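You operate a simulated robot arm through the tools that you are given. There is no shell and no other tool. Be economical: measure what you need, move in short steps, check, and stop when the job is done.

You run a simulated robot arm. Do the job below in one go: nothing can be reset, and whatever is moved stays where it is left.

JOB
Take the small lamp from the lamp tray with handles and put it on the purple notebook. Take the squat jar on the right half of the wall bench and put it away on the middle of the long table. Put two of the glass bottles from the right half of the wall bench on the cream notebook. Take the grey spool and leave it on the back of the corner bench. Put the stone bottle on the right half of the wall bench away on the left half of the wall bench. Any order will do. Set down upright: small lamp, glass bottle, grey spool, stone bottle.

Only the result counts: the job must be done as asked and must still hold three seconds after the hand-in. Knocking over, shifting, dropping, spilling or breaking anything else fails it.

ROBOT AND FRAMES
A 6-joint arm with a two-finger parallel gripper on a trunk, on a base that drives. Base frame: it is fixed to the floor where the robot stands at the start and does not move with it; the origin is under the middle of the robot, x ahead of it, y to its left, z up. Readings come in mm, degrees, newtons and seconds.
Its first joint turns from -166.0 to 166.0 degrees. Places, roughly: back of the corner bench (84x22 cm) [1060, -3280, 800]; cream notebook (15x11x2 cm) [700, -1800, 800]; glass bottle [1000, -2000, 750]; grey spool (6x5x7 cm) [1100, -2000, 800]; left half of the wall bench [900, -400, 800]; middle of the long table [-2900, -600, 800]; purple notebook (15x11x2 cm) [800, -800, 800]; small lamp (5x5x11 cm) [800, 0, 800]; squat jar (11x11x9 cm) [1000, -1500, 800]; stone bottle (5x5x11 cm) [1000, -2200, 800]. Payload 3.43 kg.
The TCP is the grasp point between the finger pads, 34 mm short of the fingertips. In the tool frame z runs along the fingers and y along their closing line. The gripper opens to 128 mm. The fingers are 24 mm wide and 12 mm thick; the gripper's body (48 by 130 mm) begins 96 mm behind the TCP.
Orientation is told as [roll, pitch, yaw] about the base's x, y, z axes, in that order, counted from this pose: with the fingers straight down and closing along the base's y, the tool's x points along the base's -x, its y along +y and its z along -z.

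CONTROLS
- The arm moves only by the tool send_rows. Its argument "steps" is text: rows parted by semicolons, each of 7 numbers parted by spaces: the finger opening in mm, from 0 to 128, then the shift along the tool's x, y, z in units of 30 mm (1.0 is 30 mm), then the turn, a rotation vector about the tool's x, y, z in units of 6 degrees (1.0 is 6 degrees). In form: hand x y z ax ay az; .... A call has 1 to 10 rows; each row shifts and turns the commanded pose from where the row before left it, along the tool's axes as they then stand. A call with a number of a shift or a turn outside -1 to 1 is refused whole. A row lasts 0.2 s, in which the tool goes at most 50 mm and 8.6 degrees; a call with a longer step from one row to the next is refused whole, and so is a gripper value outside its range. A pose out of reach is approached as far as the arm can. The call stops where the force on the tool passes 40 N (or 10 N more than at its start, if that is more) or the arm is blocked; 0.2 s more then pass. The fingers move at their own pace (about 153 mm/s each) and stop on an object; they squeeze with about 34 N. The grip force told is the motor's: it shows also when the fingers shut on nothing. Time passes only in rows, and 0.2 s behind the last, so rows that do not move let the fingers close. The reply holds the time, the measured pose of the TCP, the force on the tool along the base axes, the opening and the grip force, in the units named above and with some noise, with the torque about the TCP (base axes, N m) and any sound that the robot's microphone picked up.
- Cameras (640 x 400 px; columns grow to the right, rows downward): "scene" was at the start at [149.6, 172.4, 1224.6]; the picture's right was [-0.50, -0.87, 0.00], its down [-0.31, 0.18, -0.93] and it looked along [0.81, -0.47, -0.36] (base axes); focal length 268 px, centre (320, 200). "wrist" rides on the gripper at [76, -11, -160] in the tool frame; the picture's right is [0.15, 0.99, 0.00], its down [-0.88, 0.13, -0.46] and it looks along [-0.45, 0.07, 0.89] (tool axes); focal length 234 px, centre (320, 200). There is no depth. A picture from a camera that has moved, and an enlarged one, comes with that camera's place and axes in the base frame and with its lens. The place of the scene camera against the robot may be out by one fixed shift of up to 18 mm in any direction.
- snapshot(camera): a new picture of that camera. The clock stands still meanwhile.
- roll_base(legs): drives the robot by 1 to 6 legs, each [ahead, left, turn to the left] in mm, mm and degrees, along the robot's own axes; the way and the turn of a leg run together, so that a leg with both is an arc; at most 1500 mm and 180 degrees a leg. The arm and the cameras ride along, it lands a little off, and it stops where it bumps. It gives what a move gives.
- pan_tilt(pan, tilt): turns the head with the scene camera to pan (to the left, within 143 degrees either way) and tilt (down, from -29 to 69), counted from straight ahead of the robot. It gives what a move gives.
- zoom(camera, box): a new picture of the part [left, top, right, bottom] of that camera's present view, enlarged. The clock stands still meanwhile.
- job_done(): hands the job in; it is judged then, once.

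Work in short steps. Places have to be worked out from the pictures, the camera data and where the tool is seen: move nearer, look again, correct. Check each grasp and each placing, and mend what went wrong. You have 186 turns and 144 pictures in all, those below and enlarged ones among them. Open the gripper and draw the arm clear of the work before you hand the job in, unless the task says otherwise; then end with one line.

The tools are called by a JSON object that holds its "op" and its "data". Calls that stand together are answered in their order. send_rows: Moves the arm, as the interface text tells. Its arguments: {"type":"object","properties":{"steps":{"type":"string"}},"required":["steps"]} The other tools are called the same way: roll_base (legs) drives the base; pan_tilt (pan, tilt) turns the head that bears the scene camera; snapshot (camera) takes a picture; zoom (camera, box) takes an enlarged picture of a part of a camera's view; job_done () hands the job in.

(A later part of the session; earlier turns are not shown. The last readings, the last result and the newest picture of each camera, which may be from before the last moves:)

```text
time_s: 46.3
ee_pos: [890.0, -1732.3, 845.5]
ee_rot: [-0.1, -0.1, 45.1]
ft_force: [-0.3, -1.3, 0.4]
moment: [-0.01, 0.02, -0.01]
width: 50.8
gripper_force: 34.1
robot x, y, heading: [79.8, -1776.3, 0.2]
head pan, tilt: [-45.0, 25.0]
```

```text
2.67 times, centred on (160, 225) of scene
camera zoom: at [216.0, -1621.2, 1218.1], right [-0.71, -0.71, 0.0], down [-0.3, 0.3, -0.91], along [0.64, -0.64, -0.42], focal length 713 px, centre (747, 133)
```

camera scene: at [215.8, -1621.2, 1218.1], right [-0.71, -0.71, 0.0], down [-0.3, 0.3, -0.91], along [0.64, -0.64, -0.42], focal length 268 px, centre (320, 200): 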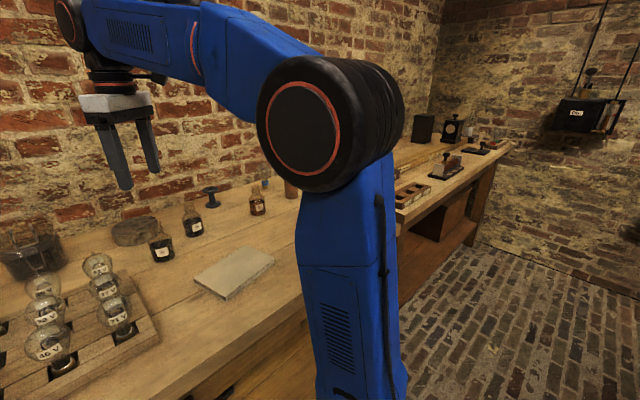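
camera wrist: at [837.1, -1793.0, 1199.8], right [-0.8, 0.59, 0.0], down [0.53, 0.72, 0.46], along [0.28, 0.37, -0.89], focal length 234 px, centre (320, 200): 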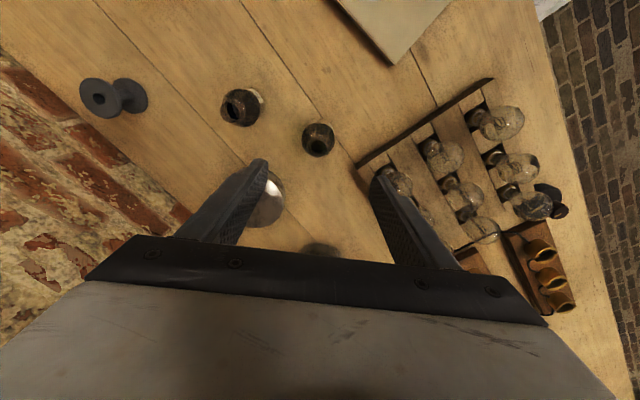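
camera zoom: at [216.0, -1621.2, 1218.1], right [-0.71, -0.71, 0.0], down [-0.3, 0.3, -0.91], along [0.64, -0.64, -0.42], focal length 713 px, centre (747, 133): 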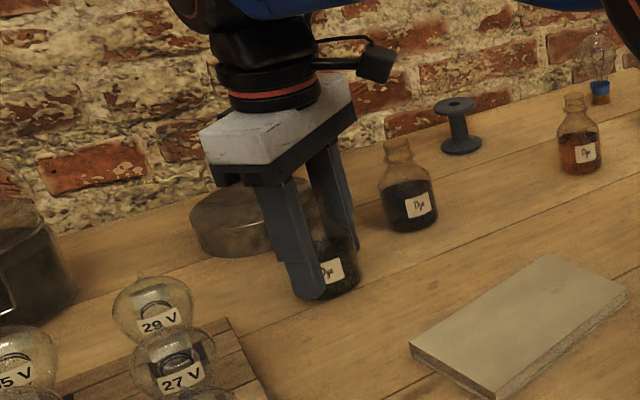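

Grip holds at 51 mm. I lift and carry the green bottle over the cream notebook.

{"op": "send_rows", "data": {"steps": "40 0 0 -0.4 0 0 0;40 0 0 -0.8 0 0 0;40 0 0 -0.9 0 0 0;40 0.6 0.3 -0.9 0 0 0;40 0.95 0.47 -0.4 0 0 0;40 0.95 0.47 0 0 0 0;40 0.95 0.47 0 0 0 0;40 0.95 0.47 0 0 0 0;40 0.95 0.47 0 0 0 0;40 0.7 0.4 0 0 0 0"}}

{"op": "snapshot", "data": {"camera": "wrist"}}

{"op": "snapshot", "data": {"camera": "scene"}}

```text
time_s: 48.5
ee_pos: [696.7, -1795.3, 947.4]
ee_rot: [-0.1, -0.2, 45.1]
ft_force: [0.7, 0.1, -1.2]
moment: [0.02, 0.03, -0.02]
width: 50.5
gripper_force: 33.9
robot x, y, heading: [80.7, -1771.6, 0.1]
head pan, tilt: [-45.0, 25.0]
```

```text
103 pictures are left
camera wrist: at [649.9, -1856.4, 1106.9], right [-0.8, 0.59, 0.0], down [0.53, 0.72, 0.46], along [0.27, 0.37, -0.89], focal length 234 px, centre (320, 200)
```

wrist: 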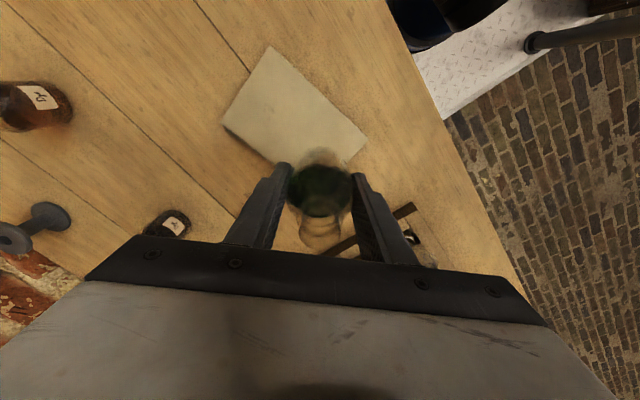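

```text
102 pictures are left
camera scene: at [216.1, -1621.2, 1218.1], right [-0.71, -0.71, 0.0], down [-0.3, 0.3, -0.91], along [0.64, -0.64, -0.42], focal length 268 px, centre (320, 200)
```

scene: 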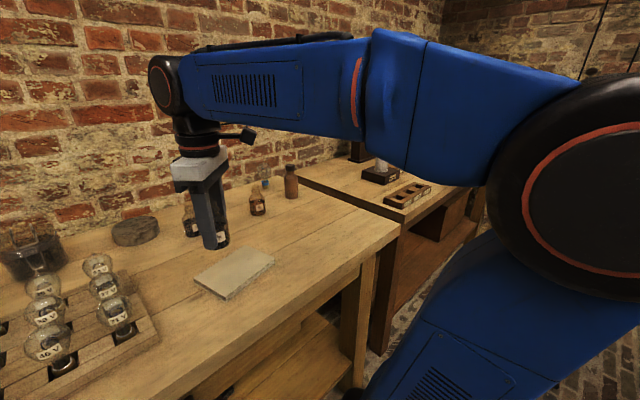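

Position matches the notebook's near half ((698,-1793) target). I lower to just above it.

{"op": "send_rows", "data": {"steps": "40 -0.1 0 0.7 0 0 0;40 0 0 0.7 0 0 0;40 0 0 0.7 0 0 0;40 0 0 0.35 0 0 0;40 0 0 0 0 0 0"}}

{"op": "send_rows", "data": {"steps": "40 0 0 0.08 0 0 0;40 0 0 0 0 0 0"}}

{"op": "send_rows", "data": {"steps": "40 0 0 0.06 0 0 0;40 0 0 0 0 0 0"}}

```text
time_s: 49.7
ee_pos: [699.3, -1793.2, 874.1]
ee_rot: [-0.1, -0.2, 45.2]
ft_force: [0.3, 0.5, -2.1]
moment: [0.01, 0.0, -0.03]
width: 50.8
gripper_force: 34.5
robot x, y, heading: [80.3, -1772.5, -0.2]
head pan, tilt: [-45.0, 25.0]
```

```text
time_s: 50.3
ee_pos: [697.6, -1793.5, 872.5]
ee_rot: [-0.1, -0.1, 45.1]
ft_force: [-0.4, 0.2, -1.6]
moment: [0.03, 0.01, 0.03]
width: 50.8
gripper_force: 34.3
robot x, y, heading: [80.1, -1776.8, 0.2]
head pan, tilt: [-45.0, 25.0]
```

```text
time_s: 50.9
ee_pos: [697.4, -1793.9, 871.6]
ee_rot: [-0.2, -0.2, 45.0]
ft_force: [0.4, -1.0, -1.1]
moment: [0.02, 0.02, 0.02]
width: 50.7
gripper_force: 33.9
robot x, y, heading: [81.7, -1775.7, -0.0]
head pan, tilt: [-45.0, 25.0]
```

{"op": "send_rows", "data": {"steps": "40 0 0 0.06 0 0 0;40 0 0 0 0 0 0"}}

{"op": "send_rows", "data": {"steps": "40 0 0 0.06 0 0 0;40 0 0 0 0 0 0"}}

{"op": "zoom", "data": {"camera": "scene", "box": [160, 190, 300, 310]}}

```text
time_s: 51.5
ee_pos: [697.6, -1794.2, 868.8]
ee_rot: [-0.1, -0.1, 45.1]
ft_force: [-1.0, -0.1, -1.8]
moment: [-0.01, 0.02, 0.02]
width: 50.6
gripper_force: 33.7
robot x, y, heading: [85.3, -1776.8, 0.1]
head pan, tilt: [-45.0, 25.0]
```

```text
time_s: 52.1
ee_pos: [698.4, -1793.9, 866.8]
ee_rot: [-0.1, -0.2, 45.0]
ft_force: [0.7, 0.2, -1.2]
moment: [0.01, -0.03, 0.02]
width: 50.6
gripper_force: 33.3
robot x, y, heading: [81.3, -1780.2, -0.0]
head pan, tilt: [-45.0, 25.0]
```

```text
3.33 times, centred on (230, 250) of scene
camera zoom: at [215.9, -1621.2, 1218.1], right [-0.71, -0.71, 0.0], down [-0.3, 0.3, -0.91], along [0.64, -0.64, -0.42], focal length 892 px, centre (620, 33)
```

zoom: 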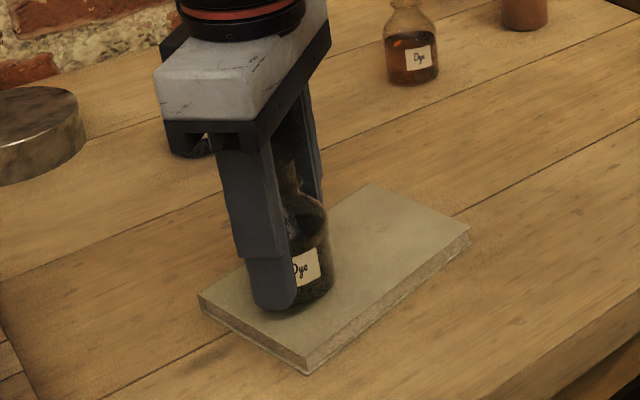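

Nearly down. I continue in 2 mm steps.

{"op": "send_rows", "data": {"steps": "40 0 0 0.06 0 0 0;40 0 0 0 0 0 0"}}

{"op": "send_rows", "data": {"steps": "40 0 0 0.05 0 0 0;40 0 0 0 0 0 0"}}

```text
time_s: 52.7
ee_pos: [698.6, -1792.2, 865.1]
ee_rot: [0.0, -0.3, 45.2]
ft_force: [0.3, 0.8, -1.8]
moment: [-0.02, -0.02, 0.01]
width: 51.0
gripper_force: 34.6
robot x, y, heading: [84.0, -1777.0, 0.0]
head pan, tilt: [-45.0, 25.0]
```

```text
time_s: 53.3
ee_pos: [697.7, -1794.5, 863.9]
ee_rot: [0.0, -0.3, 45.1]
ft_force: [-0.1, 0.6, -0.2]
moment: [-0.03, -0.01, 0.02]
width: 50.9
gripper_force: 34.3
robot x, y, heading: [78.7, -1777.7, 0.1]
head pan, tilt: [-45.0, 25.0]
```

{"op": "send_rows", "data": {"steps": "40 0 0 0.04 0 0 0;40 0 0 0 0 0 0"}}

```text
time_s: 53.9
ee_pos: [699.1, -1794.8, 862.1]
ee_rot: [-0.1, -0.2, 45.2]
ft_force: [-0.5, 0.2, -1.8]
moment: [-0.03, 0.0, 0.0]
width: 50.8
gripper_force: 34.3
robot x, y, heading: [81.0, -1773.2, 0.3]
head pan, tilt: [-45.0, 25.0]
```

{"op": "send_rows", "data": {"steps": "40 0 0 0.05 0 0 0;40 0 0 0 0 0 0"}}

{"op": "zoom", "data": {"camera": "scene", "box": [190, 220, 250, 290]}}

```text
time_s: 54.5
ee_pos: [698.4, -1793.6, 861.6]
ee_rot: [-0.2, -0.4, 45.1]
ft_force: [0.1, -1.1, 15.5]
moment: [0.03, 0.15, -0.03]
width: 50.6
gripper_force: 33.8
robot x, y, heading: [82.1, -1774.3, 0.3]
head pan, tilt: [-45.0, 25.0]
```

```text
5.71 times, centred on (220, 255) of scene
camera zoom: at [215.5, -1621.3, 1218.1], right [-0.71, -0.71, 0.0], down [-0.3, 0.3, -0.91], along [0.64, -0.64, -0.42], focal length 1528 px, centre (891, -114)
```

zoom: 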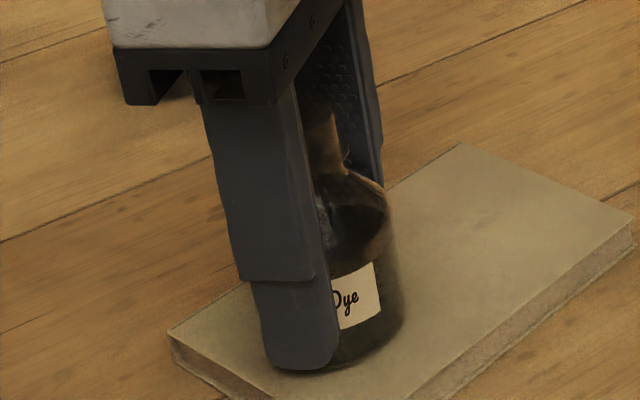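

Contact. I release and rise.

{"op": "send_rows", "data": {"steps": "40 0 0 -0.02 0 0 0;52 0 0 0 0 0 0;56 0 0 0 0 0 0;65 0 0 0 0 0 0;80 0 0 0 0 0 0;85 0 0 -0.6 0 0 0;90 0 0 -1 0 0 0;90 0 0 -1 0 0 0;90 0 0 -1 0 0 0;90 0 0 -1 0 0 0"}}

{"op": "snapshot", "data": {"camera": "scene"}}

```text
time_s: 56.7
ee_pos: [696.9, -1793.6, 1000.5]
ee_rot: [-0.1, -0.2, 45.1]
ft_force: [-0.3, -0.2, 0.2]
moment: [-0.02, 0.01, -0.01]
width: 90.0
gripper_force: 0.1
robot x, y, heading: [80.2, -1772.0, 0.1]
head pan, tilt: [-45.0, 25.0]
```

```text
99 pictures are left
camera scene: at [215.9, -1621.2, 1218.1], right [-0.71, -0.71, 0.0], down [-0.3, 0.3, -0.91], along [0.64, -0.64, -0.42], focal length 268 px, centre (320, 200)
```

scene: 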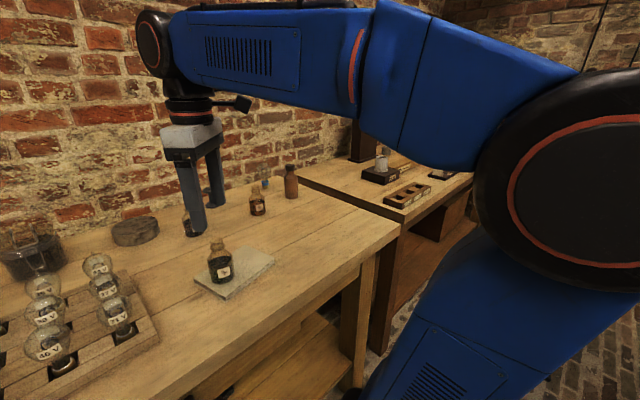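

The green bottle stands on the notebook. I turn the tool to yaw ~100 for the second bottle (≈(948.5,-1829)) and move over it.

{"op": "send_rows", "data": {"steps": "90 0 0 -0.3 0 0 -1;90 0 0 -0.3 0 0 -1;90 0 0 0 0 0 -1;90 0 0 0 0 0 -1;90 0 0 0 0 0 -1;90 0 0 0 0 0 -1;90 0 0 0 0 0 -1;90 0 0 0 0 0 -1;90 0 0 0 0 0 -1;90 0 0 0 0 0 -0.2"}}

{"op": "send_rows", "data": {"steps": "90 0 0 0 0 0 0"}}

```text
time_s: 58.9
ee_pos: [697.3, -1793.2, 1017.4]
ee_rot: [-0.3, 0.0, 100.4]
ft_force: [0.0, -0.3, 0.3]
moment: [0.02, 0.05, -0.03]
width: 89.9
gripper_force: 0.1
robot x, y, heading: [85.1, -1776.0, 0.2]
head pan, tilt: [-45.0, 25.0]
```

```text
time_s: 59.3
ee_pos: [697.9, -1794.4, 1017.9]
ee_rot: [-0.3, 0.1, 100.2]
ft_force: [-1.0, -0.1, 0.2]
moment: [-0.01, -0.01, -0.01]
width: 89.9
gripper_force: 0.0
robot x, y, heading: [83.0, -1776.0, 0.0]
head pan, tilt: [-45.0, 25.0]
```

{"op": "send_rows", "data": {"steps": "90 0.294 -0.891 0 0 0 0;90 0.294 -0.891 0 0 0 0;90 0.294 -0.891 0.2 0 0 0;90 0.294 -0.891 0.2 0 0 0;90 0.294 -0.891 0.3 0 0 0;90 0.294 -0.891 0.3 0 0 0;90 0.294 -0.891 0.4 0 0 0;90 0.294 -0.891 0.3 0 0 0;90 0.294 -0.891 0.2 0 0 0;90 0 0 0 0 0 0"}}

{"op": "zoom", "data": {"camera": "wrist", "box": [200, 90, 440, 260]}}

{"op": "zoom", "data": {"camera": "scene", "box": [100, 130, 300, 300]}}

```text
time_s: 61.5
ee_pos: [949.1, -1828.5, 961.2]
ee_rot: [-0.3, 0.0, 100.3]
ft_force: [0.3, 0.0, -0.2]
moment: [-0.01, 0.0, 0.01]
width: 90.3
gripper_force: 0.1
robot x, y, heading: [80.4, -1777.4, -0.1]
head pan, tilt: [-45.0, 25.0]
```

```text
2.35 times, centred on (320, 175) of wrist
camera zoom: at [972.3, -1900.8, 1121.4], right [-0.95, -0.32, 0.0], down [-0.29, 0.84, 0.46], along [-0.14, 0.43, -0.89], focal length 551 px, centre (320, 259)
```

zoom: 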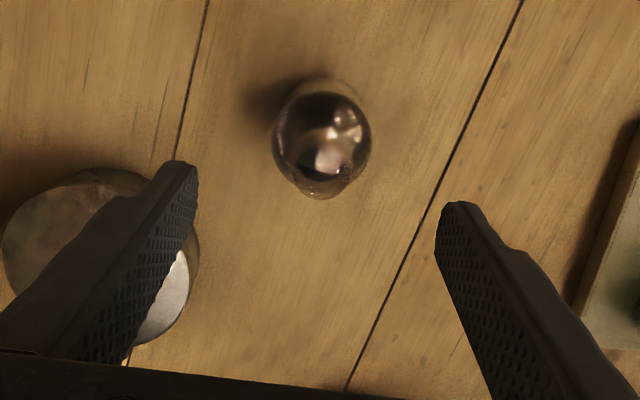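

```text
2.35 times, centred on (200, 215) of scene
camera zoom: at [215.9, -1621.2, 1218.1], right [-0.71, -0.71, 0.0], down [-0.3, 0.3, -0.91], along [0.64, -0.64, -0.42], focal length 629 px, centre (602, 165)
```

zoom: 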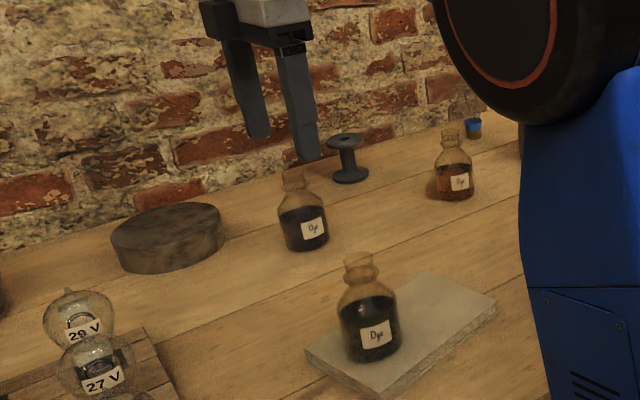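

Well aligned. I descend and grip the dark bottle.

{"op": "send_rows", "data": {"steps": "90 0.07 0 0.8 0 0 0;90 0 0 0.8 0 0 0;90 0 0 0.8 0 0 0;90 0 0 0.8 0 0 0;90 0 0 0.63 0 0 0;90 0 0 0 0 0 0;75 0 0 0 0 0 0;60 0 0 0 0 0 0;40 0 0 0 0 0 0;40 0 0 0 0 0 0"}}

{"op": "send_rows", "data": {"steps": "40 0 0 -0.4 0 0 0;40 0 0 -0.8 0 0 0;40 0 0 -0.9 0 0 0;40 0 0 -0.9 0 0 0;40 0 0 -0.6 0 0 0;40 0 0 0 0 0 0"}}

```text
time_s: 63.7
ee_pos: [947.9, -1830.1, 846.2]
ee_rot: [-0.3, 0.0, 100.4]
ft_force: [-0.1, -0.2, 0.0]
moment: [-0.07, 0.08, 0.02]
width: 50.9
gripper_force: 33.8
robot x, y, heading: [81.4, -1776.3, 0.1]
head pan, tilt: [-45.0, 25.0]
```

```text
time_s: 65.1
ee_pos: [948.3, -1830.0, 953.9]
ee_rot: [-0.2, 0.0, 100.3]
ft_force: [0.0, 0.0, -1.8]
moment: [-0.02, 0.03, -0.03]
width: 50.9
gripper_force: 33.2
robot x, y, heading: [82.5, -1776.3, -0.0]
head pan, tilt: [-45.0, 25.0]
```

Holding. I carry it to the other half of the notebook (713, -1865).

{"op": "send_rows", "data": {"steps": "40 -0.032 0.6 0 0 0 0;40 -0.032 0.95 0 0 0 0;40 -0.032 0.95 0 0 0 0;40 -0.032 0.95 0 0 0 0;40 -0.032 0.95 0 0 0 0;40 -0.032 0.95 0 0 0 0;40 -0.032 0.95 0 0 0 0;40 -0.032 0.95 0 0 0 0;40 0 0.68 0 0 0 0;40 0 0 0 0 0 0"}}

{"op": "zoom", "data": {"camera": "wrist", "box": [200, 60, 440, 260]}}

{"op": "zoom", "data": {"camera": "scene", "box": [160, 170, 320, 310]}}

```text
time_s: 67.3
ee_pos: [713.6, -1865.9, 954.6]
ee_rot: [-0.3, 0.1, 100.3]
ft_force: [0.2, 0.0, -0.7]
moment: [-0.02, 0.0, 0.01]
width: 50.8
gripper_force: 34.0
robot x, y, heading: [82.3, -1776.9, 0.1]
head pan, tilt: [-45.0, 25.0]
```

```text
2.00 times, centred on (320, 160) of wrist
camera zoom: at [736.2, -1937.0, 1114.2], right [-0.95, -0.32, 0.0], down [-0.29, 0.84, 0.46], along [-0.14, 0.43, -0.89], focal length 468 px, centre (320, 280)
```

zoom: 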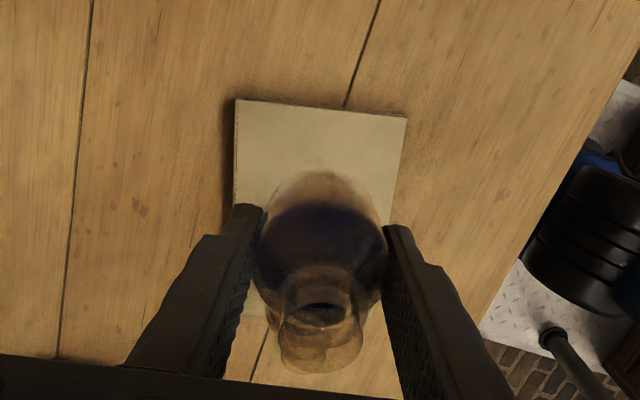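

```text
2.86 times, centred on (240, 240) of scene
camera zoom: at [215.9, -1621.2, 1218.1], right [-0.71, -0.71, 0.0], down [-0.3, 0.3, -0.91], along [0.64, -0.64, -0.42], focal length 764 px, centre (549, 86)
```

zoom: 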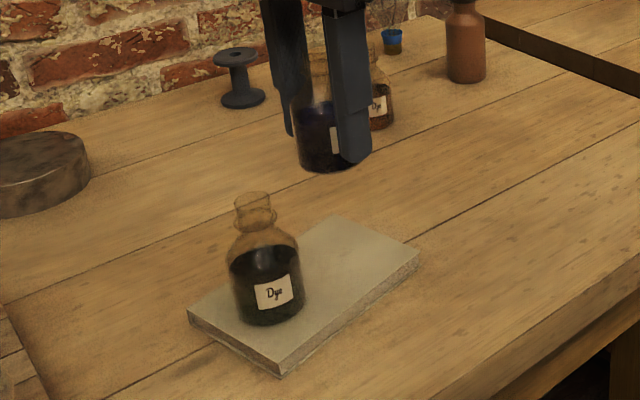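

Position good. Lowering to just above contact.

{"op": "send_rows", "data": {"steps": "40 0 0 0.7 0 0 0;40 0 0 0.8 0 0 0;40 0 0 0.7 0 0 0;40 0 0 0.5 0 0 0;40 0 0 0.2 0 0 0;40 0 0 0 0 0 0"}}

{"op": "send_rows", "data": {"steps": "40 0 0 0.07 0 0 0;40 0 0 0 0 0 0"}}

{"op": "send_rows", "data": {"steps": "40 0 0 0.05 0 0 0;40 0 0 0 0 0 0"}}

```text
time_s: 68.7
ee_pos: [713.4, -1865.7, 869.0]
ee_rot: [-0.3, -0.1, 100.3]
ft_force: [0.3, -0.2, -1.4]
moment: [-0.05, -0.01, 0.05]
width: 50.8
gripper_force: 34.4
robot x, y, heading: [81.2, -1778.4, 0.0]
head pan, tilt: [-45.0, 25.0]
```

```text
time_s: 69.3
ee_pos: [714.4, -1865.6, 865.1]
ee_rot: [-0.3, 0.0, 100.3]
ft_force: [0.7, 0.7, -1.1]
moment: [0.01, 0.06, -0.02]
width: 50.5
gripper_force: 33.6
robot x, y, heading: [79.6, -1775.0, 0.2]
head pan, tilt: [-45.0, 25.0]
```

```text
time_s: 69.9
ee_pos: [713.6, -1865.1, 863.6]
ee_rot: [-0.3, 0.0, 100.2]
ft_force: [0.1, -0.2, -1.6]
moment: [0.01, -0.05, 0.01]
width: 50.8
gripper_force: 34.6
robot x, y, heading: [85.0, -1775.6, -0.1]
head pan, tilt: [-45.0, 25.0]
```

{"op": "send_rows", "data": {"steps": "40 0 0 0.05 0 0 0;40 0 0 0 0 0 0"}}

```text
time_s: 70.5
ee_pos: [712.4, -1864.2, 862.4]
ee_rot: [-0.3, 0.0, 100.3]
ft_force: [0.6, -0.1, 4.6]
moment: [-0.06, 0.14, 0.06]
width: 50.8
gripper_force: 34.5
robot x, y, heading: [82.3, -1775.8, -0.1]
head pan, tilt: [-45.0, 25.0]
```

Contact at 862. I release and rise.

{"op": "send_rows", "data": {"steps": "52 0 0 0 0 0 0;56 0 0 0 0 0 0;65 0 0 0 0 0 0;80 0 0 0 0 0 0;85 0 0 -0.6 0 0 0;90 0 0 -1 0 0 0;90 0 0 -1 0 0 0;90 0 0 -1 0 0 0;90 0 0 -1 0 0 0;90 0 0 -1 0 0 0"}}

{"op": "zoom", "data": {"camera": "scene", "box": [60, 110, 320, 310]}}

```text
time_s: 72.7
ee_pos: [712.5, -1864.7, 1029.8]
ee_rot: [-0.2, 0.1, 100.2]
ft_force: [-0.3, 0.6, -0.4]
moment: [0.03, -0.04, 0.01]
width: 89.9
gripper_force: 0.0
robot x, y, heading: [84.6, -1775.5, 0.1]
head pan, tilt: [-45.0, 25.0]
```

```text
2.00 times, centred on (190, 210) of scene
camera zoom: at [215.9, -1621.2, 1218.1], right [-0.71, -0.71, 0.0], down [-0.3, 0.3, -0.91], along [0.64, -0.64, -0.42], focal length 535 px, centre (580, 180)
```

zoom: 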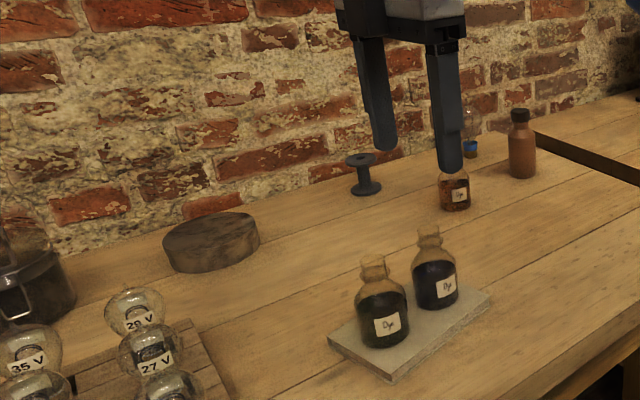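

Both bottles stand on the notebook. Now the spool, near (1095,-1958): I shift the base right and a bit closer to the bench.

{"op": "roll_base", "data": {"legs": [[0, -180, 0], [45, 0, 0]]}}

{"op": "snapshot", "data": {"camera": "wrist"}}

{"op": "snapshot", "data": {"camera": "scene"}}

```text
time_s: 74.7
ee_pos: [757.3, -2043.4, 1029.3]
ee_rot: [-0.3, 0.1, 100.2]
ft_force: [0.2, 0.8, -0.1]
moment: [0.02, 0.01, 0.0]
width: 90.1
gripper_force: 0.1
robot x, y, heading: [126.5, -1949.3, 0.1]
head pan, tilt: [-45.0, 25.0]
```

```text
93 pictures are left
camera wrist: at [779.7, -2115.4, 1189.4], right [-0.95, -0.32, 0.0], down [-0.29, 0.84, 0.46], along [-0.14, 0.43, -0.89], focal length 234 px, centre (320, 200)
```

wrist: 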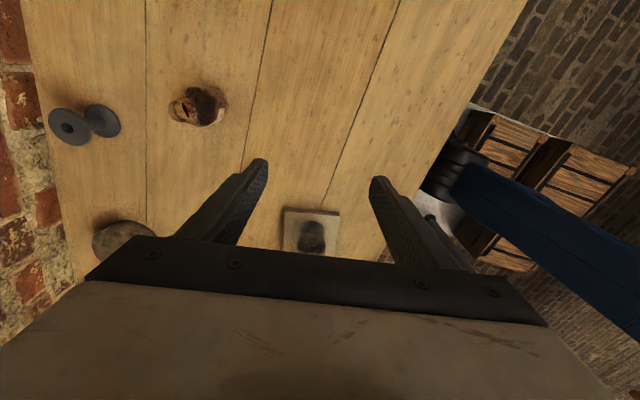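

```text
92 pictures are left
camera scene: at [260.9, -1799.3, 1218.1], right [-0.71, -0.71, 0.0], down [-0.3, 0.3, -0.91], along [0.64, -0.64, -0.42], focal length 268 px, centre (320, 200)
```

scene: 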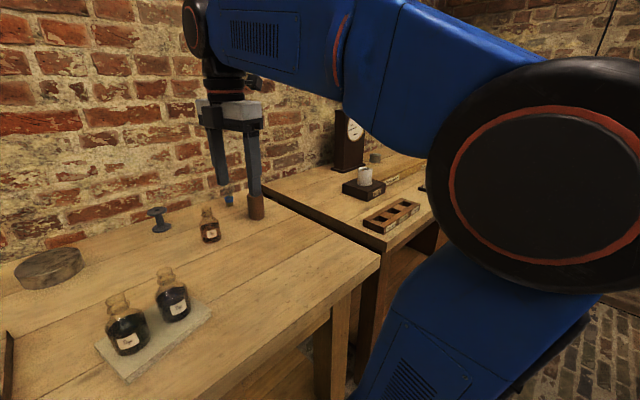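

The spool is about (1088,-1953), within reach. I move above it.

{"op": "send_rows", "data": {"steps": "90 -0.1 -0.95 0 0 0 0;90 -0.1 -0.95 0.2 0 0 0;90 -0.1 -0.95 0.2 0 0 0;90 -0.1 -0.95 0.2 0 0 0;90 -0.1 -0.95 0.2 0 0 0;90 -0.1 -0.95 0.2 0 0 0;90 -0.1 -0.95 0.2 0 0 0;90 -0.1 -0.95 0.2 0 0 0;90 -0.1 -0.95 0.2 0 0 0;90 0 -0.95 0.2 0 0 0"}}

{"op": "snapshot", "data": {"camera": "wrist"}}

{"op": "snapshot", "data": {"camera": "scene"}}

```text
time_s: 76.9
ee_pos: [1033.8, -1965.5, 976.5]
ee_rot: [-0.3, 0.0, 100.2]
ft_force: [-0.8, 0.4, 0.8]
moment: [-0.01, -0.06, -0.04]
width: 90.2
gripper_force: 0.0
robot x, y, heading: [126.2, -1957.8, -0.1]
head pan, tilt: [-45.0, 25.0]
```

```text
91 pictures are left
camera wrist: at [1055.2, -2037.6, 1135.8], right [-0.95, -0.32, -0.01], down [-0.29, 0.84, 0.45], along [-0.14, 0.43, -0.89], focal length 234 px, centre (320, 200)
```

wrist: 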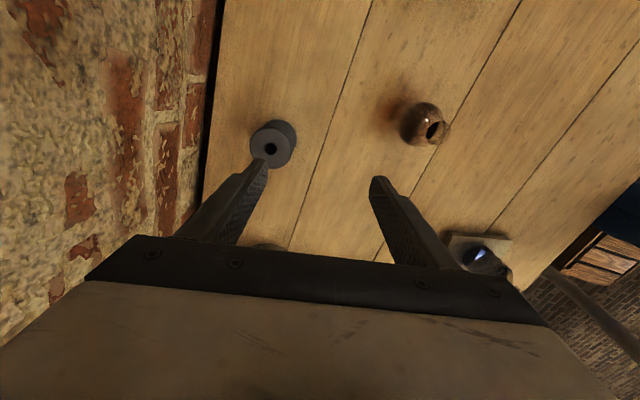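

```text
90 pictures are left
camera scene: at [260.5, -1799.3, 1218.1], right [-0.71, -0.71, 0.0], down [-0.3, 0.3, -0.91], along [0.64, -0.64, -0.42], focal length 268 px, centre (320, 200)
```

scene: 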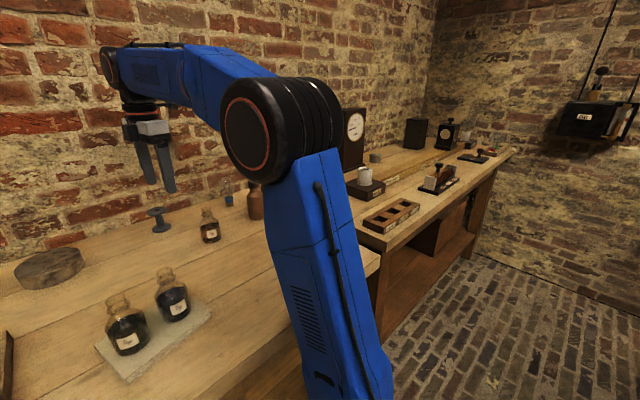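

Spool refined to (1091,-1954). I centre above it and descend to just above its top.

{"op": "send_rows", "data": {"steps": "90 0 -0.97 0 0 0 0;90 0 -0.97 0 0 0 0;90 0 0 0.9 0 0 0;90 0 0 0.5 0 0 0;90 0 0 0 0 0 0"}}

{"op": "zoom", "data": {"camera": "wrist", "box": [200, 60, 440, 260]}}

{"op": "zoom", "data": {"camera": "scene", "box": [100, 120, 260, 250]}}

```text
time_s: 78.1
ee_pos: [1092.1, -1956.6, 933.4]
ee_rot: [-0.2, 0.0, 100.3]
ft_force: [0.1, -0.1, 0.0]
moment: [-0.01, 0.01, -0.01]
width: 89.9
gripper_force: 0.0
robot x, y, heading: [127.0, -1950.4, -0.1]
head pan, tilt: [-45.0, 25.0]
```

```text
2.00 times, centred on (320, 160) of wrist
camera zoom: at [1114.3, -2027.9, 1094.4], right [-0.95, -0.32, 0.0], down [-0.29, 0.84, 0.46], along [-0.14, 0.43, -0.89], focal length 468 px, centre (320, 280)
```

zoom: 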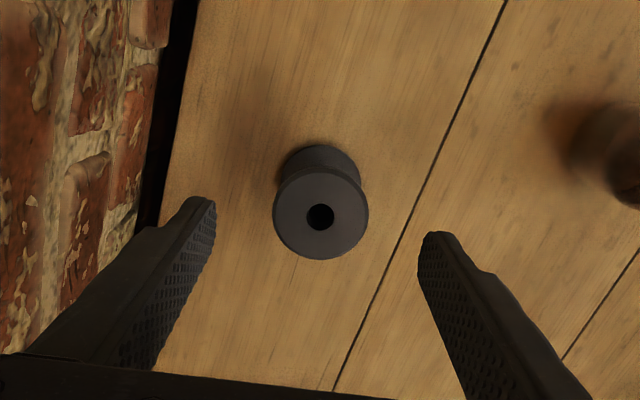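

```text
3.08 times, centred on (180, 185) of scene
camera zoom: at [260.9, -1799.2, 1218.1], right [-0.71, -0.71, 0.0], down [-0.3, 0.3, -0.91], along [0.64, -0.64, -0.42], focal length 823 px, centre (751, 246)
```

zoom: 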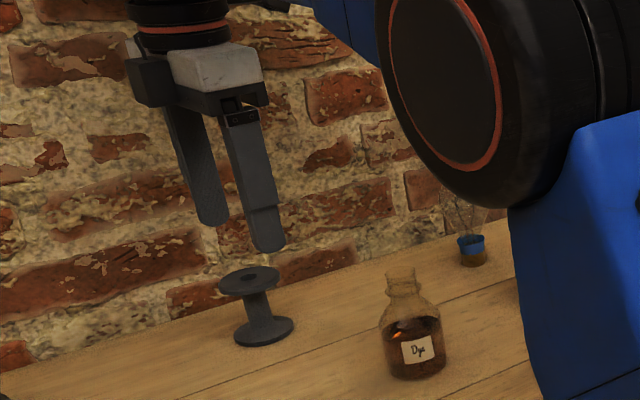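

Centred. I descend so the pads span both flanges, and close.

{"op": "send_rows", "data": {"steps": "90 0 0 0.9 0 0 0;90 0 0 0.9 0 0 0;80 0 0 0.9 0 0 0;80 0 0 0.47 0 0 0;80 0 0 0 0 0 0;65 0 0 0 0 0 0;50 0 0 0 0 0 0;35 0 0 0 0 0 0;35 0 0 0 0 0 0"}}

{"op": "zoom", "data": {"camera": "scene", "box": [100, 120, 260, 250]}}

```text
time_s: 80.1
ee_pos: [1089.7, -1955.2, 838.9]
ee_rot: [-0.3, 0.0, 100.3]
ft_force: [0.5, 1.1, 0.1]
moment: [0.0, 0.02, 0.02]
width: 48.4
gripper_force: 33.8
robot x, y, heading: [122.6, -1953.9, 0.2]
head pan, tilt: [-45.0, 25.0]
```

```text
3.08 times, centred on (180, 185) of scene
camera zoom: at [260.9, -1799.3, 1218.1], right [-0.71, -0.71, 0.0], down [-0.3, 0.3, -0.91], along [0.64, -0.64, -0.42], focal length 823 px, centre (751, 246)
```

zoom: 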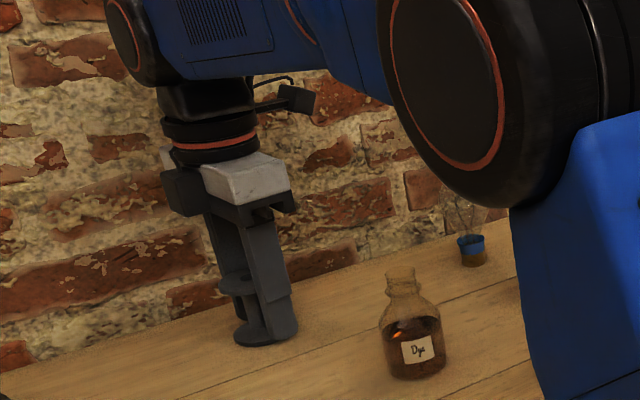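

Spool gripped at 48 mm. I lift, retract, and look right toward the corner bench.

{"op": "send_rows", "data": {"steps": "35 0 0 -0.5 0 0 0;35 0 0 -1 0 0 0;35 0 0 -1 0 0 0;35 0 0 -1 0 0 0;35 0 0 -1 0 0 0;35 0 0 -1 0 0 0;35 0 1 -1 0 0 0;35 0 1 -0.5 0 0 0;35 0 1 0 0 0 0;35 0 1 0 0 0 0"}}

{"op": "send_rows", "data": {"steps": "35 0 1 0 0 0 0;35 0 1 0 0 0 0;35 0 1 0 0 0 0;35 0 1 0 0 0 0;35 0 1 0 0 0 0;35 0 1 0 0 0 0;35 0 1 0 0 0 0;35 0 1 0 0 0 0;35 0 1 0 0 0 0;35 0 1 0 0 0 0"}}

{"op": "pan_tilt", "data": {"pan": -75, "tilt": 25}}

{"op": "snapshot", "data": {"camera": "scene"}}

```text
time_s: 82.3
ee_pos: [972.0, -1976.7, 1051.2]
ee_rot: [-0.2, 0.0, 100.2]
ft_force: [0.1, -0.6, -0.3]
moment: [0.0, 0.04, 0.01]
width: 48.3
gripper_force: 33.7
robot x, y, heading: [127.6, -1952.8, -0.1]
head pan, tilt: [-45.0, 25.0]
```

```text
time_s: 84.5
ee_pos: [677.2, -2032.0, 1049.7]
ee_rot: [-0.1, -0.1, 100.1]
ft_force: [0.7, -0.5, -0.8]
moment: [0.02, 0.06, -0.01]
width: 48.2
gripper_force: 33.9
robot x, y, heading: [128.7, -1952.0, 0.1]
head pan, tilt: [-45.0, 25.0]
```

```text
time_s: 85.5
ee_pos: [675.9, -2030.6, 1049.4]
ee_rot: [-0.3, 0.0, 100.2]
ft_force: [-0.2, -0.7, -1.7]
moment: [-0.01, 0.03, -0.01]
width: 48.0
gripper_force: 33.7
robot x, y, heading: [127.4, -1955.0, 0.2]
head pan, tilt: [-75.0, 25.0]
```

```text
86 pictures are left
camera scene: at [219.6, -1823.1, 1218.1], right [-0.97, -0.26, 0.0], down [-0.11, 0.41, -0.91], along [0.24, -0.88, -0.42], focal length 268 px, centre (320, 200)
```

scene: 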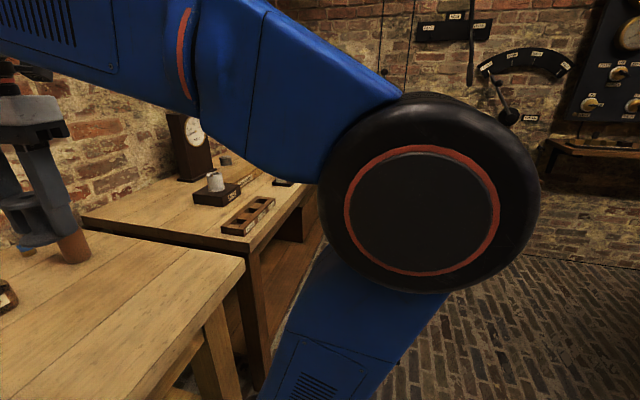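

I back away a bit (corner bench protrudes slightly) and drive right toward the corner bench.

{"op": "roll_base", "data": {"legs": [[-120, 0, 0], [0, -1000, 0]]}}

{"op": "pan_tilt", "data": {"pan": -40, "tilt": 20}}

{"op": "snapshot", "data": {"camera": "scene"}}

{"op": "snapshot", "data": {"camera": "wrist"}}

```text
time_s: 91.4
ee_pos: [560.0, -3005.7, 1049.0]
ee_rot: [-0.3, 0.0, 100.6]
ft_force: [0.0, -0.2, 1.1]
moment: [0.0, 0.02, 0.01]
width: 47.7
gripper_force: 33.8
robot x, y, heading: [7.2, -2933.0, 0.4]
head pan, tilt: [-75.0, 25.0]
```

```text
time_s: 92.4
ee_pos: [560.6, -3006.1, 1048.5]
ee_rot: [-0.4, 0.0, 100.6]
ft_force: [-0.1, 0.2, -1.2]
moment: [0.0, 0.01, -0.03]
width: 47.5
gripper_force: 34.2
robot x, y, heading: [10.0, -2933.6, 0.5]
head pan, tilt: [-40.0, 20.0]
```

```text
85 pictures are left
camera scene: at [149.5, -2772.2, 1226.2], right [-0.64, -0.77, 0.0], down [-0.26, 0.22, -0.94], along [0.72, -0.6, -0.34], focal length 268 px, centre (320, 200)
```

scene: 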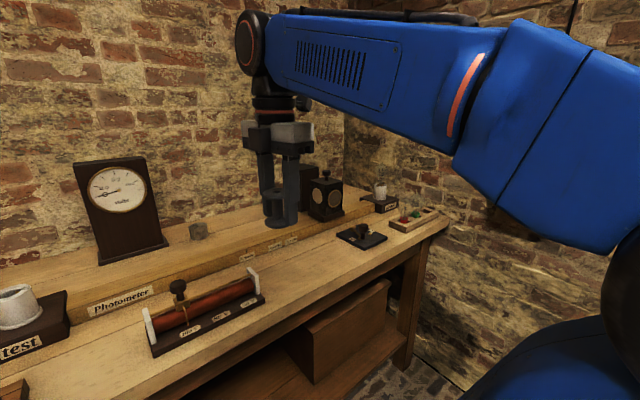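

```text
84 pictures are left
camera wrist: at [583.9, -3077.9, 1209.5], right [-0.95, -0.33, 0.0], down [-0.29, 0.84, 0.46], along [-0.14, 0.43, -0.89], focal length 234 px, centre (320, 200)
```

wrist: 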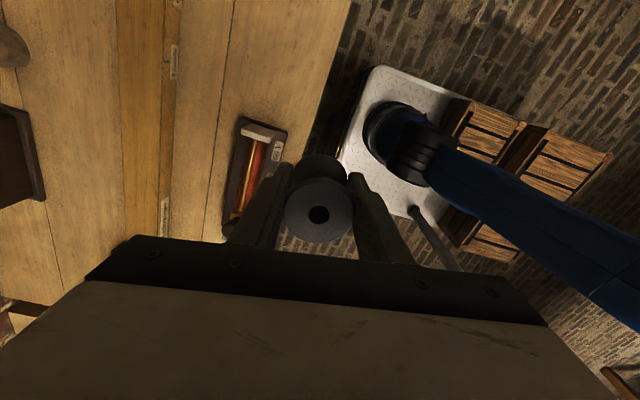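

{"op": "zoom", "data": {"camera": "scene", "box": [60, 140, 460, 320]}}

```text
1.60 times, centred on (260, 230) of scene
camera zoom: at [149.5, -2772.2, 1226.2], right [-0.64, -0.77, 0.0], down [-0.26, 0.22, -0.94], along [0.72, -0.6, -0.34], focal length 428 px, centre (416, 152)
```

zoom: 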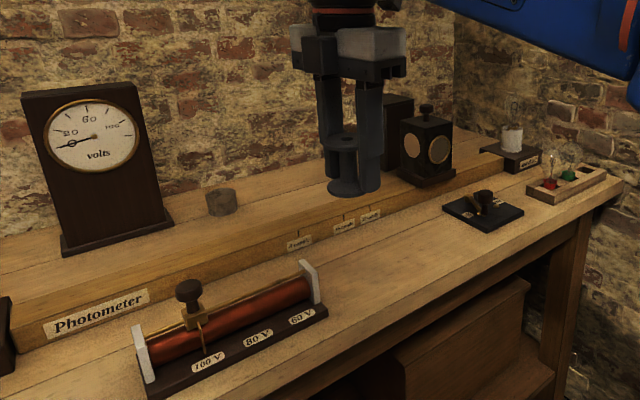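

The back of this bench is a raised ledge (z≈842, front step at x≈780). I raise the spool, move the base closer and right, then look from above.

{"op": "send_rows", "data": {"steps": "35 0 0 -1 0 0 0;35 0 0 -1 0 0 0;35 0 0 -0.7 0 0 0"}}

{"op": "roll_base", "data": {"legs": [[0, -150, 0], [120, 0, 0]]}}

{"op": "pan_tilt", "data": {"pan": -20, "tilt": 20}}

{"op": "snapshot", "data": {"camera": "scene"}}

{"op": "snapshot", "data": {"camera": "wrist"}}

```text
time_s: 93.2
ee_pos: [560.5, -3004.0, 1131.9]
ee_rot: [-0.2, 0.0, 100.6]
ft_force: [-0.9, 0.0, 0.3]
moment: [0.0, -0.05, -0.02]
width: 47.8
gripper_force: 34.1
robot x, y, heading: [11.5, -2933.1, 0.4]
head pan, tilt: [-40.0, 20.0]
```

```text
time_s: 95.4
ee_pos: [683.9, -3156.5, 1131.1]
ee_rot: [-0.3, 0.1, 100.5]
ft_force: [0.6, -0.1, 0.1]
moment: [0.03, 0.02, 0.02]
width: 47.8
gripper_force: 33.9
robot x, y, heading: [136.1, -3079.2, 0.3]
head pan, tilt: [-40.0, 20.0]
```

```text
time_s: 96.3
ee_pos: [683.0, -3155.3, 1131.5]
ee_rot: [-0.2, 0.1, 100.5]
ft_force: [0.0, -0.1, 0.1]
moment: [0.0, 0.0, 0.03]
width: 47.7
gripper_force: 34.1
robot x, y, heading: [135.5, -3081.3, 0.5]
head pan, tilt: [-20.0, 20.0]
```

```text
82 pictures are left
camera scene: at [289.0, -2894.1, 1226.2], right [-0.34, -0.94, 0.0], down [-0.32, 0.12, -0.94], along [0.88, -0.32, -0.34], focal length 268 px, centre (320, 200)
```

scene: 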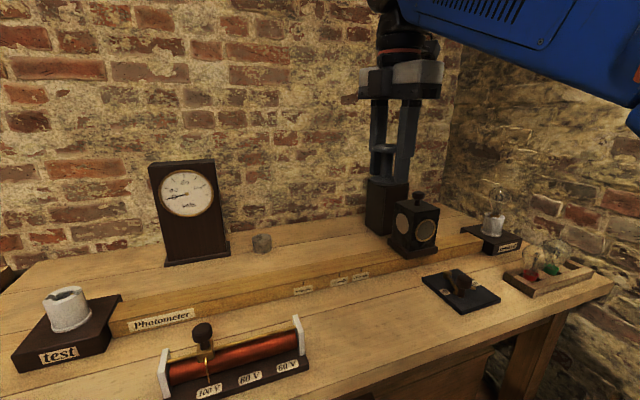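

```text
81 pictures are left
camera wrist: at [706.7, -3227.6, 1291.3], right [-0.95, -0.32, 0.0], down [-0.29, 0.84, 0.46], along [-0.14, 0.43, -0.89], focal length 234 px, centre (320, 200)
```

wrist: 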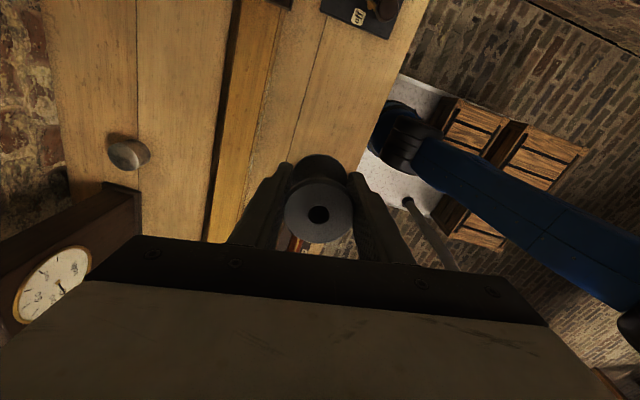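

{"op": "zoom", "data": {"camera": "scene", "box": [200, 180, 480, 320]}}

{"op": "zoom", "data": {"camera": "wrist", "box": [40, 0, 340, 240]}}

```text
2.29 times, centred on (340, 250) of scene
camera zoom: at [289.0, -2894.1, 1226.2], right [-0.34, -0.94, 0.0], down [-0.32, 0.12, -0.94], along [0.88, -0.32, -0.34], focal length 611 px, centre (274, 86)
```

zoom: 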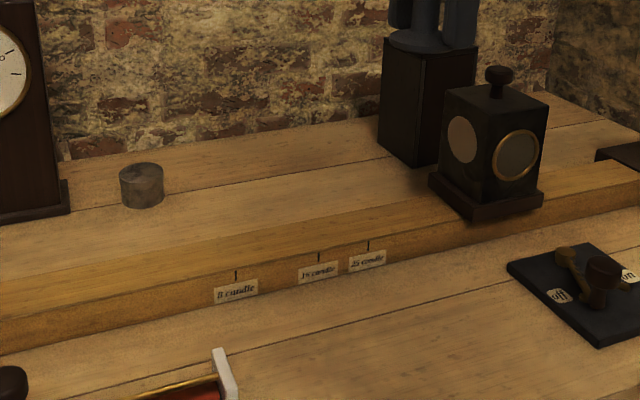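

```text
1.67 times, centred on (190, 120) of wrist
camera zoom: at [706.7, -3227.6, 1291.3], right [-0.95, -0.32, 0.0], down [-0.29, 0.84, 0.46], along [-0.14, 0.43, -0.89], focal length 390 px, centre (537, 333)
```

zoom: 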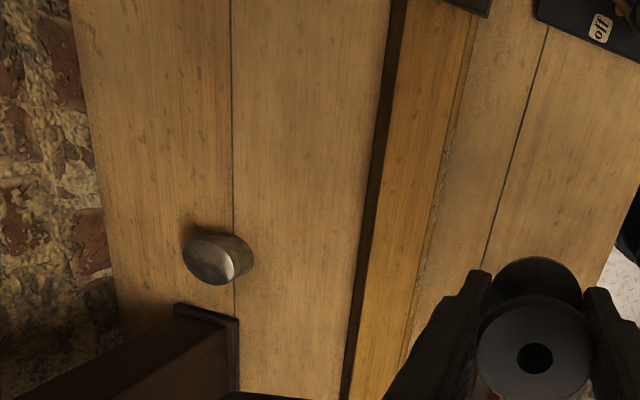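

The "ledge" is only a rail lying on the bench; behind it the surface is at z≈800 and free around (1060,-3160). I move the spool there.

{"op": "send_rows", "data": {"steps": "35 0.187 -0.948 0 0 0 0;35 0.187 -0.948 0.3 0 0 0;35 0.187 -0.948 0.3 0 0 0;35 0.187 -0.948 0.3 0 0 0;35 0.187 -0.948 0.3 0 0 0;35 0.187 -0.948 0.3 0 0 0;35 0.187 -0.948 0.3 0 0 0;35 0.187 -0.948 0.3 0 0 0;35 0.187 -0.948 0.3 0 0 0;35 0.187 -0.948 0.3 0 0 0"}}

{"op": "send_rows", "data": {"steps": "35 0.187 -0.948 0.3 0 0 0;35 0.187 -0.948 0.6 0 0 0;35 0.187 -0.948 0.6 0 0 0;35 0 0 0.9 0 0 0;35 0 0 0.5 0 0 0;35 0 0 0 0 0 0"}}

{"op": "zoom", "data": {"camera": "scene", "box": [200, 120, 480, 320]}}

{"op": "snapshot", "data": {"camera": "wrist"}}

```text
time_s: 98.5
ee_pos: [972.3, -3157.1, 1049.5]
ee_rot: [-0.3, 0.0, 100.4]
ft_force: [0.0, 0.7, 0.2]
moment: [-0.01, -0.07, -0.02]
width: 47.8
gripper_force: 33.8
robot x, y, heading: [132.7, -3081.0, 0.3]
head pan, tilt: [-20.0, 20.0]
```

```text
time_s: 99.9
ee_pos: [1060.6, -3160.0, 965.2]
ee_rot: [-0.3, 0.0, 100.5]
ft_force: [0.7, -0.6, -0.8]
moment: [-0.03, 0.02, 0.02]
width: 47.9
gripper_force: 34.4
robot x, y, heading: [128.9, -3080.4, 0.4]
head pan, tilt: [-20.0, 20.0]
```

```text
2.00 times, centred on (340, 220) of scene
camera zoom: at [289.0, -2894.0, 1226.2], right [-0.34, -0.94, 0.0], down [-0.32, 0.12, -0.94], along [0.88, -0.32, -0.34], focal length 535 px, centre (280, 160)
```

zoom: 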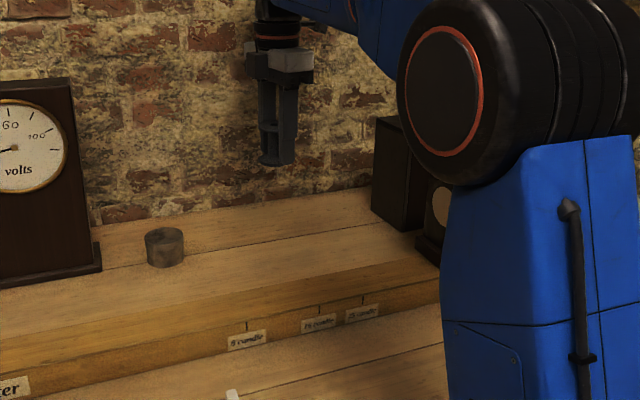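

```text
77 pictures are left
camera wrist: at [1082.4, -3232.3, 1125.9], right [-0.95, -0.32, 0.0], down [-0.29, 0.84, 0.46], along [-0.14, 0.43, -0.89], focal length 234 px, centre (320, 200)
```

wrist: 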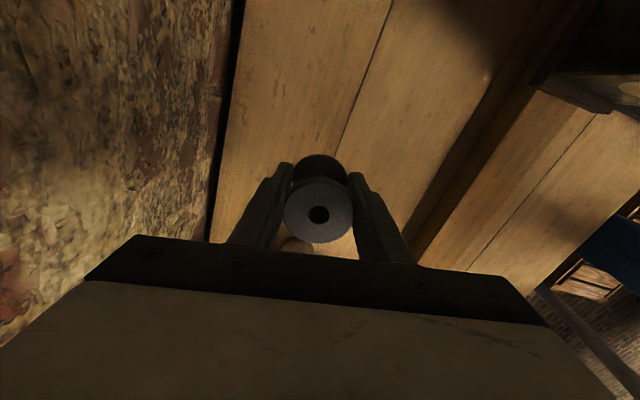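

Clear spot. I lower the spool to just above the surface.

{"op": "send_rows", "data": {"steps": "35 0 0 0.9 0 0 0;35 0 0 0.9 0 0 0;35 0 0 0.9 0 0 0;35 0 0 0.7 0 0 0;35 0 0 0.4 0 0 0;35 0 0 0 0 0 0"}}

{"op": "send_rows", "data": {"steps": "35 0 0 0.1 0 0 0;35 0 0 0 0 0 0"}}

{"op": "send_rows", "data": {"steps": "35 0 0 0.07 0 0 0;35 0 0 0 0 0 0"}}

```text
time_s: 101.3
ee_pos: [1062.0, -3159.7, 850.1]
ee_rot: [-0.2, 0.0, 100.5]
ft_force: [-0.3, -0.9, -0.2]
moment: [0.0, 0.01, -0.06]
width: 47.6
gripper_force: 34.1
robot x, y, heading: [128.6, -3081.9, 0.2]
head pan, tilt: [-20.0, 20.0]
```

```text
time_s: 101.9
ee_pos: [1061.0, -3158.4, 847.3]
ee_rot: [-0.4, 0.0, 100.6]
ft_force: [0.2, -0.3, 1.0]
moment: [-0.02, -0.01, 0.0]
width: 47.4
gripper_force: 34.3
robot x, y, heading: [131.0, -3082.4, 0.0]
head pan, tilt: [-20.0, 20.0]
```

```text
time_s: 102.5
ee_pos: [1061.1, -3159.7, 844.9]
ee_rot: [-0.2, 0.0, 100.5]
ft_force: [0.5, -0.8, 0.1]
moment: [0.01, -0.02, 0.0]
width: 47.7
gripper_force: 34.1
robot x, y, heading: [135.5, -3080.7, 0.4]
head pan, tilt: [-20.0, 20.0]
```

{"op": "send_rows", "data": {"steps": "35 0 0 0.07 0 0 0;35 0 0 0 0 0 0"}}

{"op": "send_rows", "data": {"steps": "35 0 0 0.06 0 0 0;35 0 0 0 0 0 0"}}

{"op": "send_rows", "data": {"steps": "35 0 0 0.05 0 0 0;35 0 0 0 0 0 0"}}

```text
time_s: 103.1
ee_pos: [1062.8, -3159.9, 841.9]
ee_rot: [-0.2, 0.0, 100.5]
ft_force: [0.5, 0.3, -0.3]
moment: [0.01, 0.0, 0.01]
width: 47.8
gripper_force: 34.2
robot x, y, heading: [134.9, -3085.0, 0.3]
head pan, tilt: [-20.0, 20.0]
```

```text
time_s: 103.7
ee_pos: [1060.5, -3160.3, 840.7]
ee_rot: [-0.1, 0.0, 100.6]
ft_force: [0.1, -0.2, -0.2]
moment: [-0.01, -0.01, 0.03]
width: 48.0
gripper_force: 34.0
robot x, y, heading: [133.2, -3083.3, 0.0]
head pan, tilt: [-20.0, 20.0]
```

```text
time_s: 104.3
ee_pos: [1060.4, -3160.7, 839.4]
ee_rot: [-0.2, 0.0, 100.4]
ft_force: [0.5, 0.2, -0.3]
moment: [0.06, -0.01, -0.01]
width: 47.9
gripper_force: 34.1
robot x, y, heading: [130.2, -3080.6, 0.3]
head pan, tilt: [-20.0, 20.0]
```

{"op": "send_rows", "data": {"steps": "35 0 0 0.05 0 0 0;35 0 0 0 0 0 0"}}

{"op": "send_rows", "data": {"steps": "35 0 0 0.05 0 0 0;35 0 0 0 0 0 0"}}

{"op": "zoom", "data": {"camera": "scene", "box": [280, 170, 400, 260]}}

```text
time_s: 104.9
ee_pos: [1061.3, -3160.0, 839.4]
ee_rot: [-0.3, 0.0, 100.4]
ft_force: [-0.1, 0.8, 3.4]
moment: [-0.03, 0.09, -0.02]
width: 47.6
gripper_force: 33.6
robot x, y, heading: [131.0, -3083.2, 0.1]
head pan, tilt: [-20.0, 20.0]
```

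```text
time_s: 105.5
ee_pos: [1061.3, -3160.8, 837.3]
ee_rot: [-0.4, 0.0, 100.5]
ft_force: [4.4, 0.6, 23.4]
moment: [0.13, 0.32, -0.04]
width: 47.7
gripper_force: 33.6
robot x, y, heading: [134.5, -3081.5, 0.5]
head pan, tilt: [-20.0, 20.0]
```

```text
4.44 times, centred on (340, 215) of scene
camera zoom: at [288.4, -2893.9, 1226.3], right [-0.34, -0.94, 0.0], down [-0.32, 0.12, -0.94], along [0.88, -0.32, -0.34], focal length 1189 px, centre (231, 133)
```

zoom: 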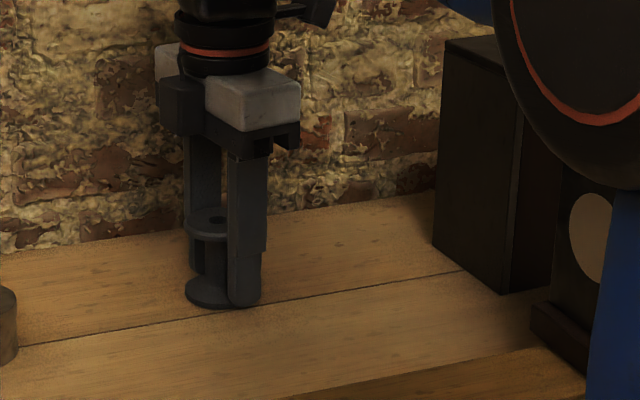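

Firm contact. I back off a hair, release and rise.

{"op": "send_rows", "data": {"steps": "35 0 0 -0.05 0 0 0;49 0 0 0 0 0 0;53 0 0 0 0 0 0;62 0 0 0 0 0 0;80 0 0 0 0 0 0;85 0 0 -0.6 0 0 0;85 0 0 -1 0 0 0;85 0 0 -1 0 0 0;85 0 0 -1 0 0 0;85 0 0 -1 0 0 0"}}

{"op": "zoom", "data": {"camera": "scene", "box": [200, 120, 480, 320]}}

```text
time_s: 107.7
ee_pos: [1061.9, -3160.4, 975.3]
ee_rot: [-0.2, 0.0, 100.5]
ft_force: [0.3, -0.2, -0.7]
moment: [-0.02, 0.0, -0.01]
width: 85.1
gripper_force: 0.1
robot x, y, heading: [131.7, -3084.4, 0.4]
head pan, tilt: [-20.0, 20.0]
```

```text
2.00 times, centred on (340, 220) of scene
camera zoom: at [289.1, -2894.0, 1226.2], right [-0.34, -0.94, 0.0], down [-0.32, 0.12, -0.94], along [0.88, -0.32, -0.34], focal length 535 px, centre (280, 160)
```

zoom: 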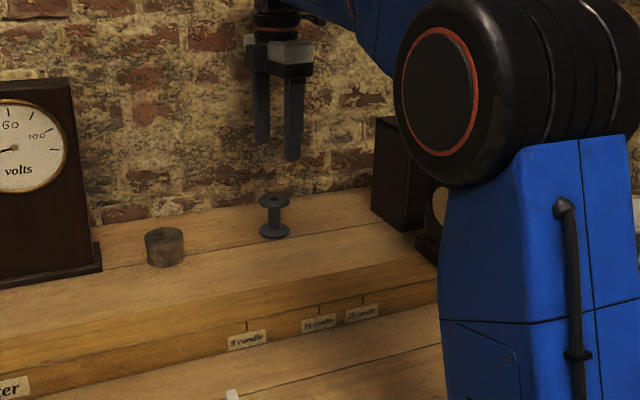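

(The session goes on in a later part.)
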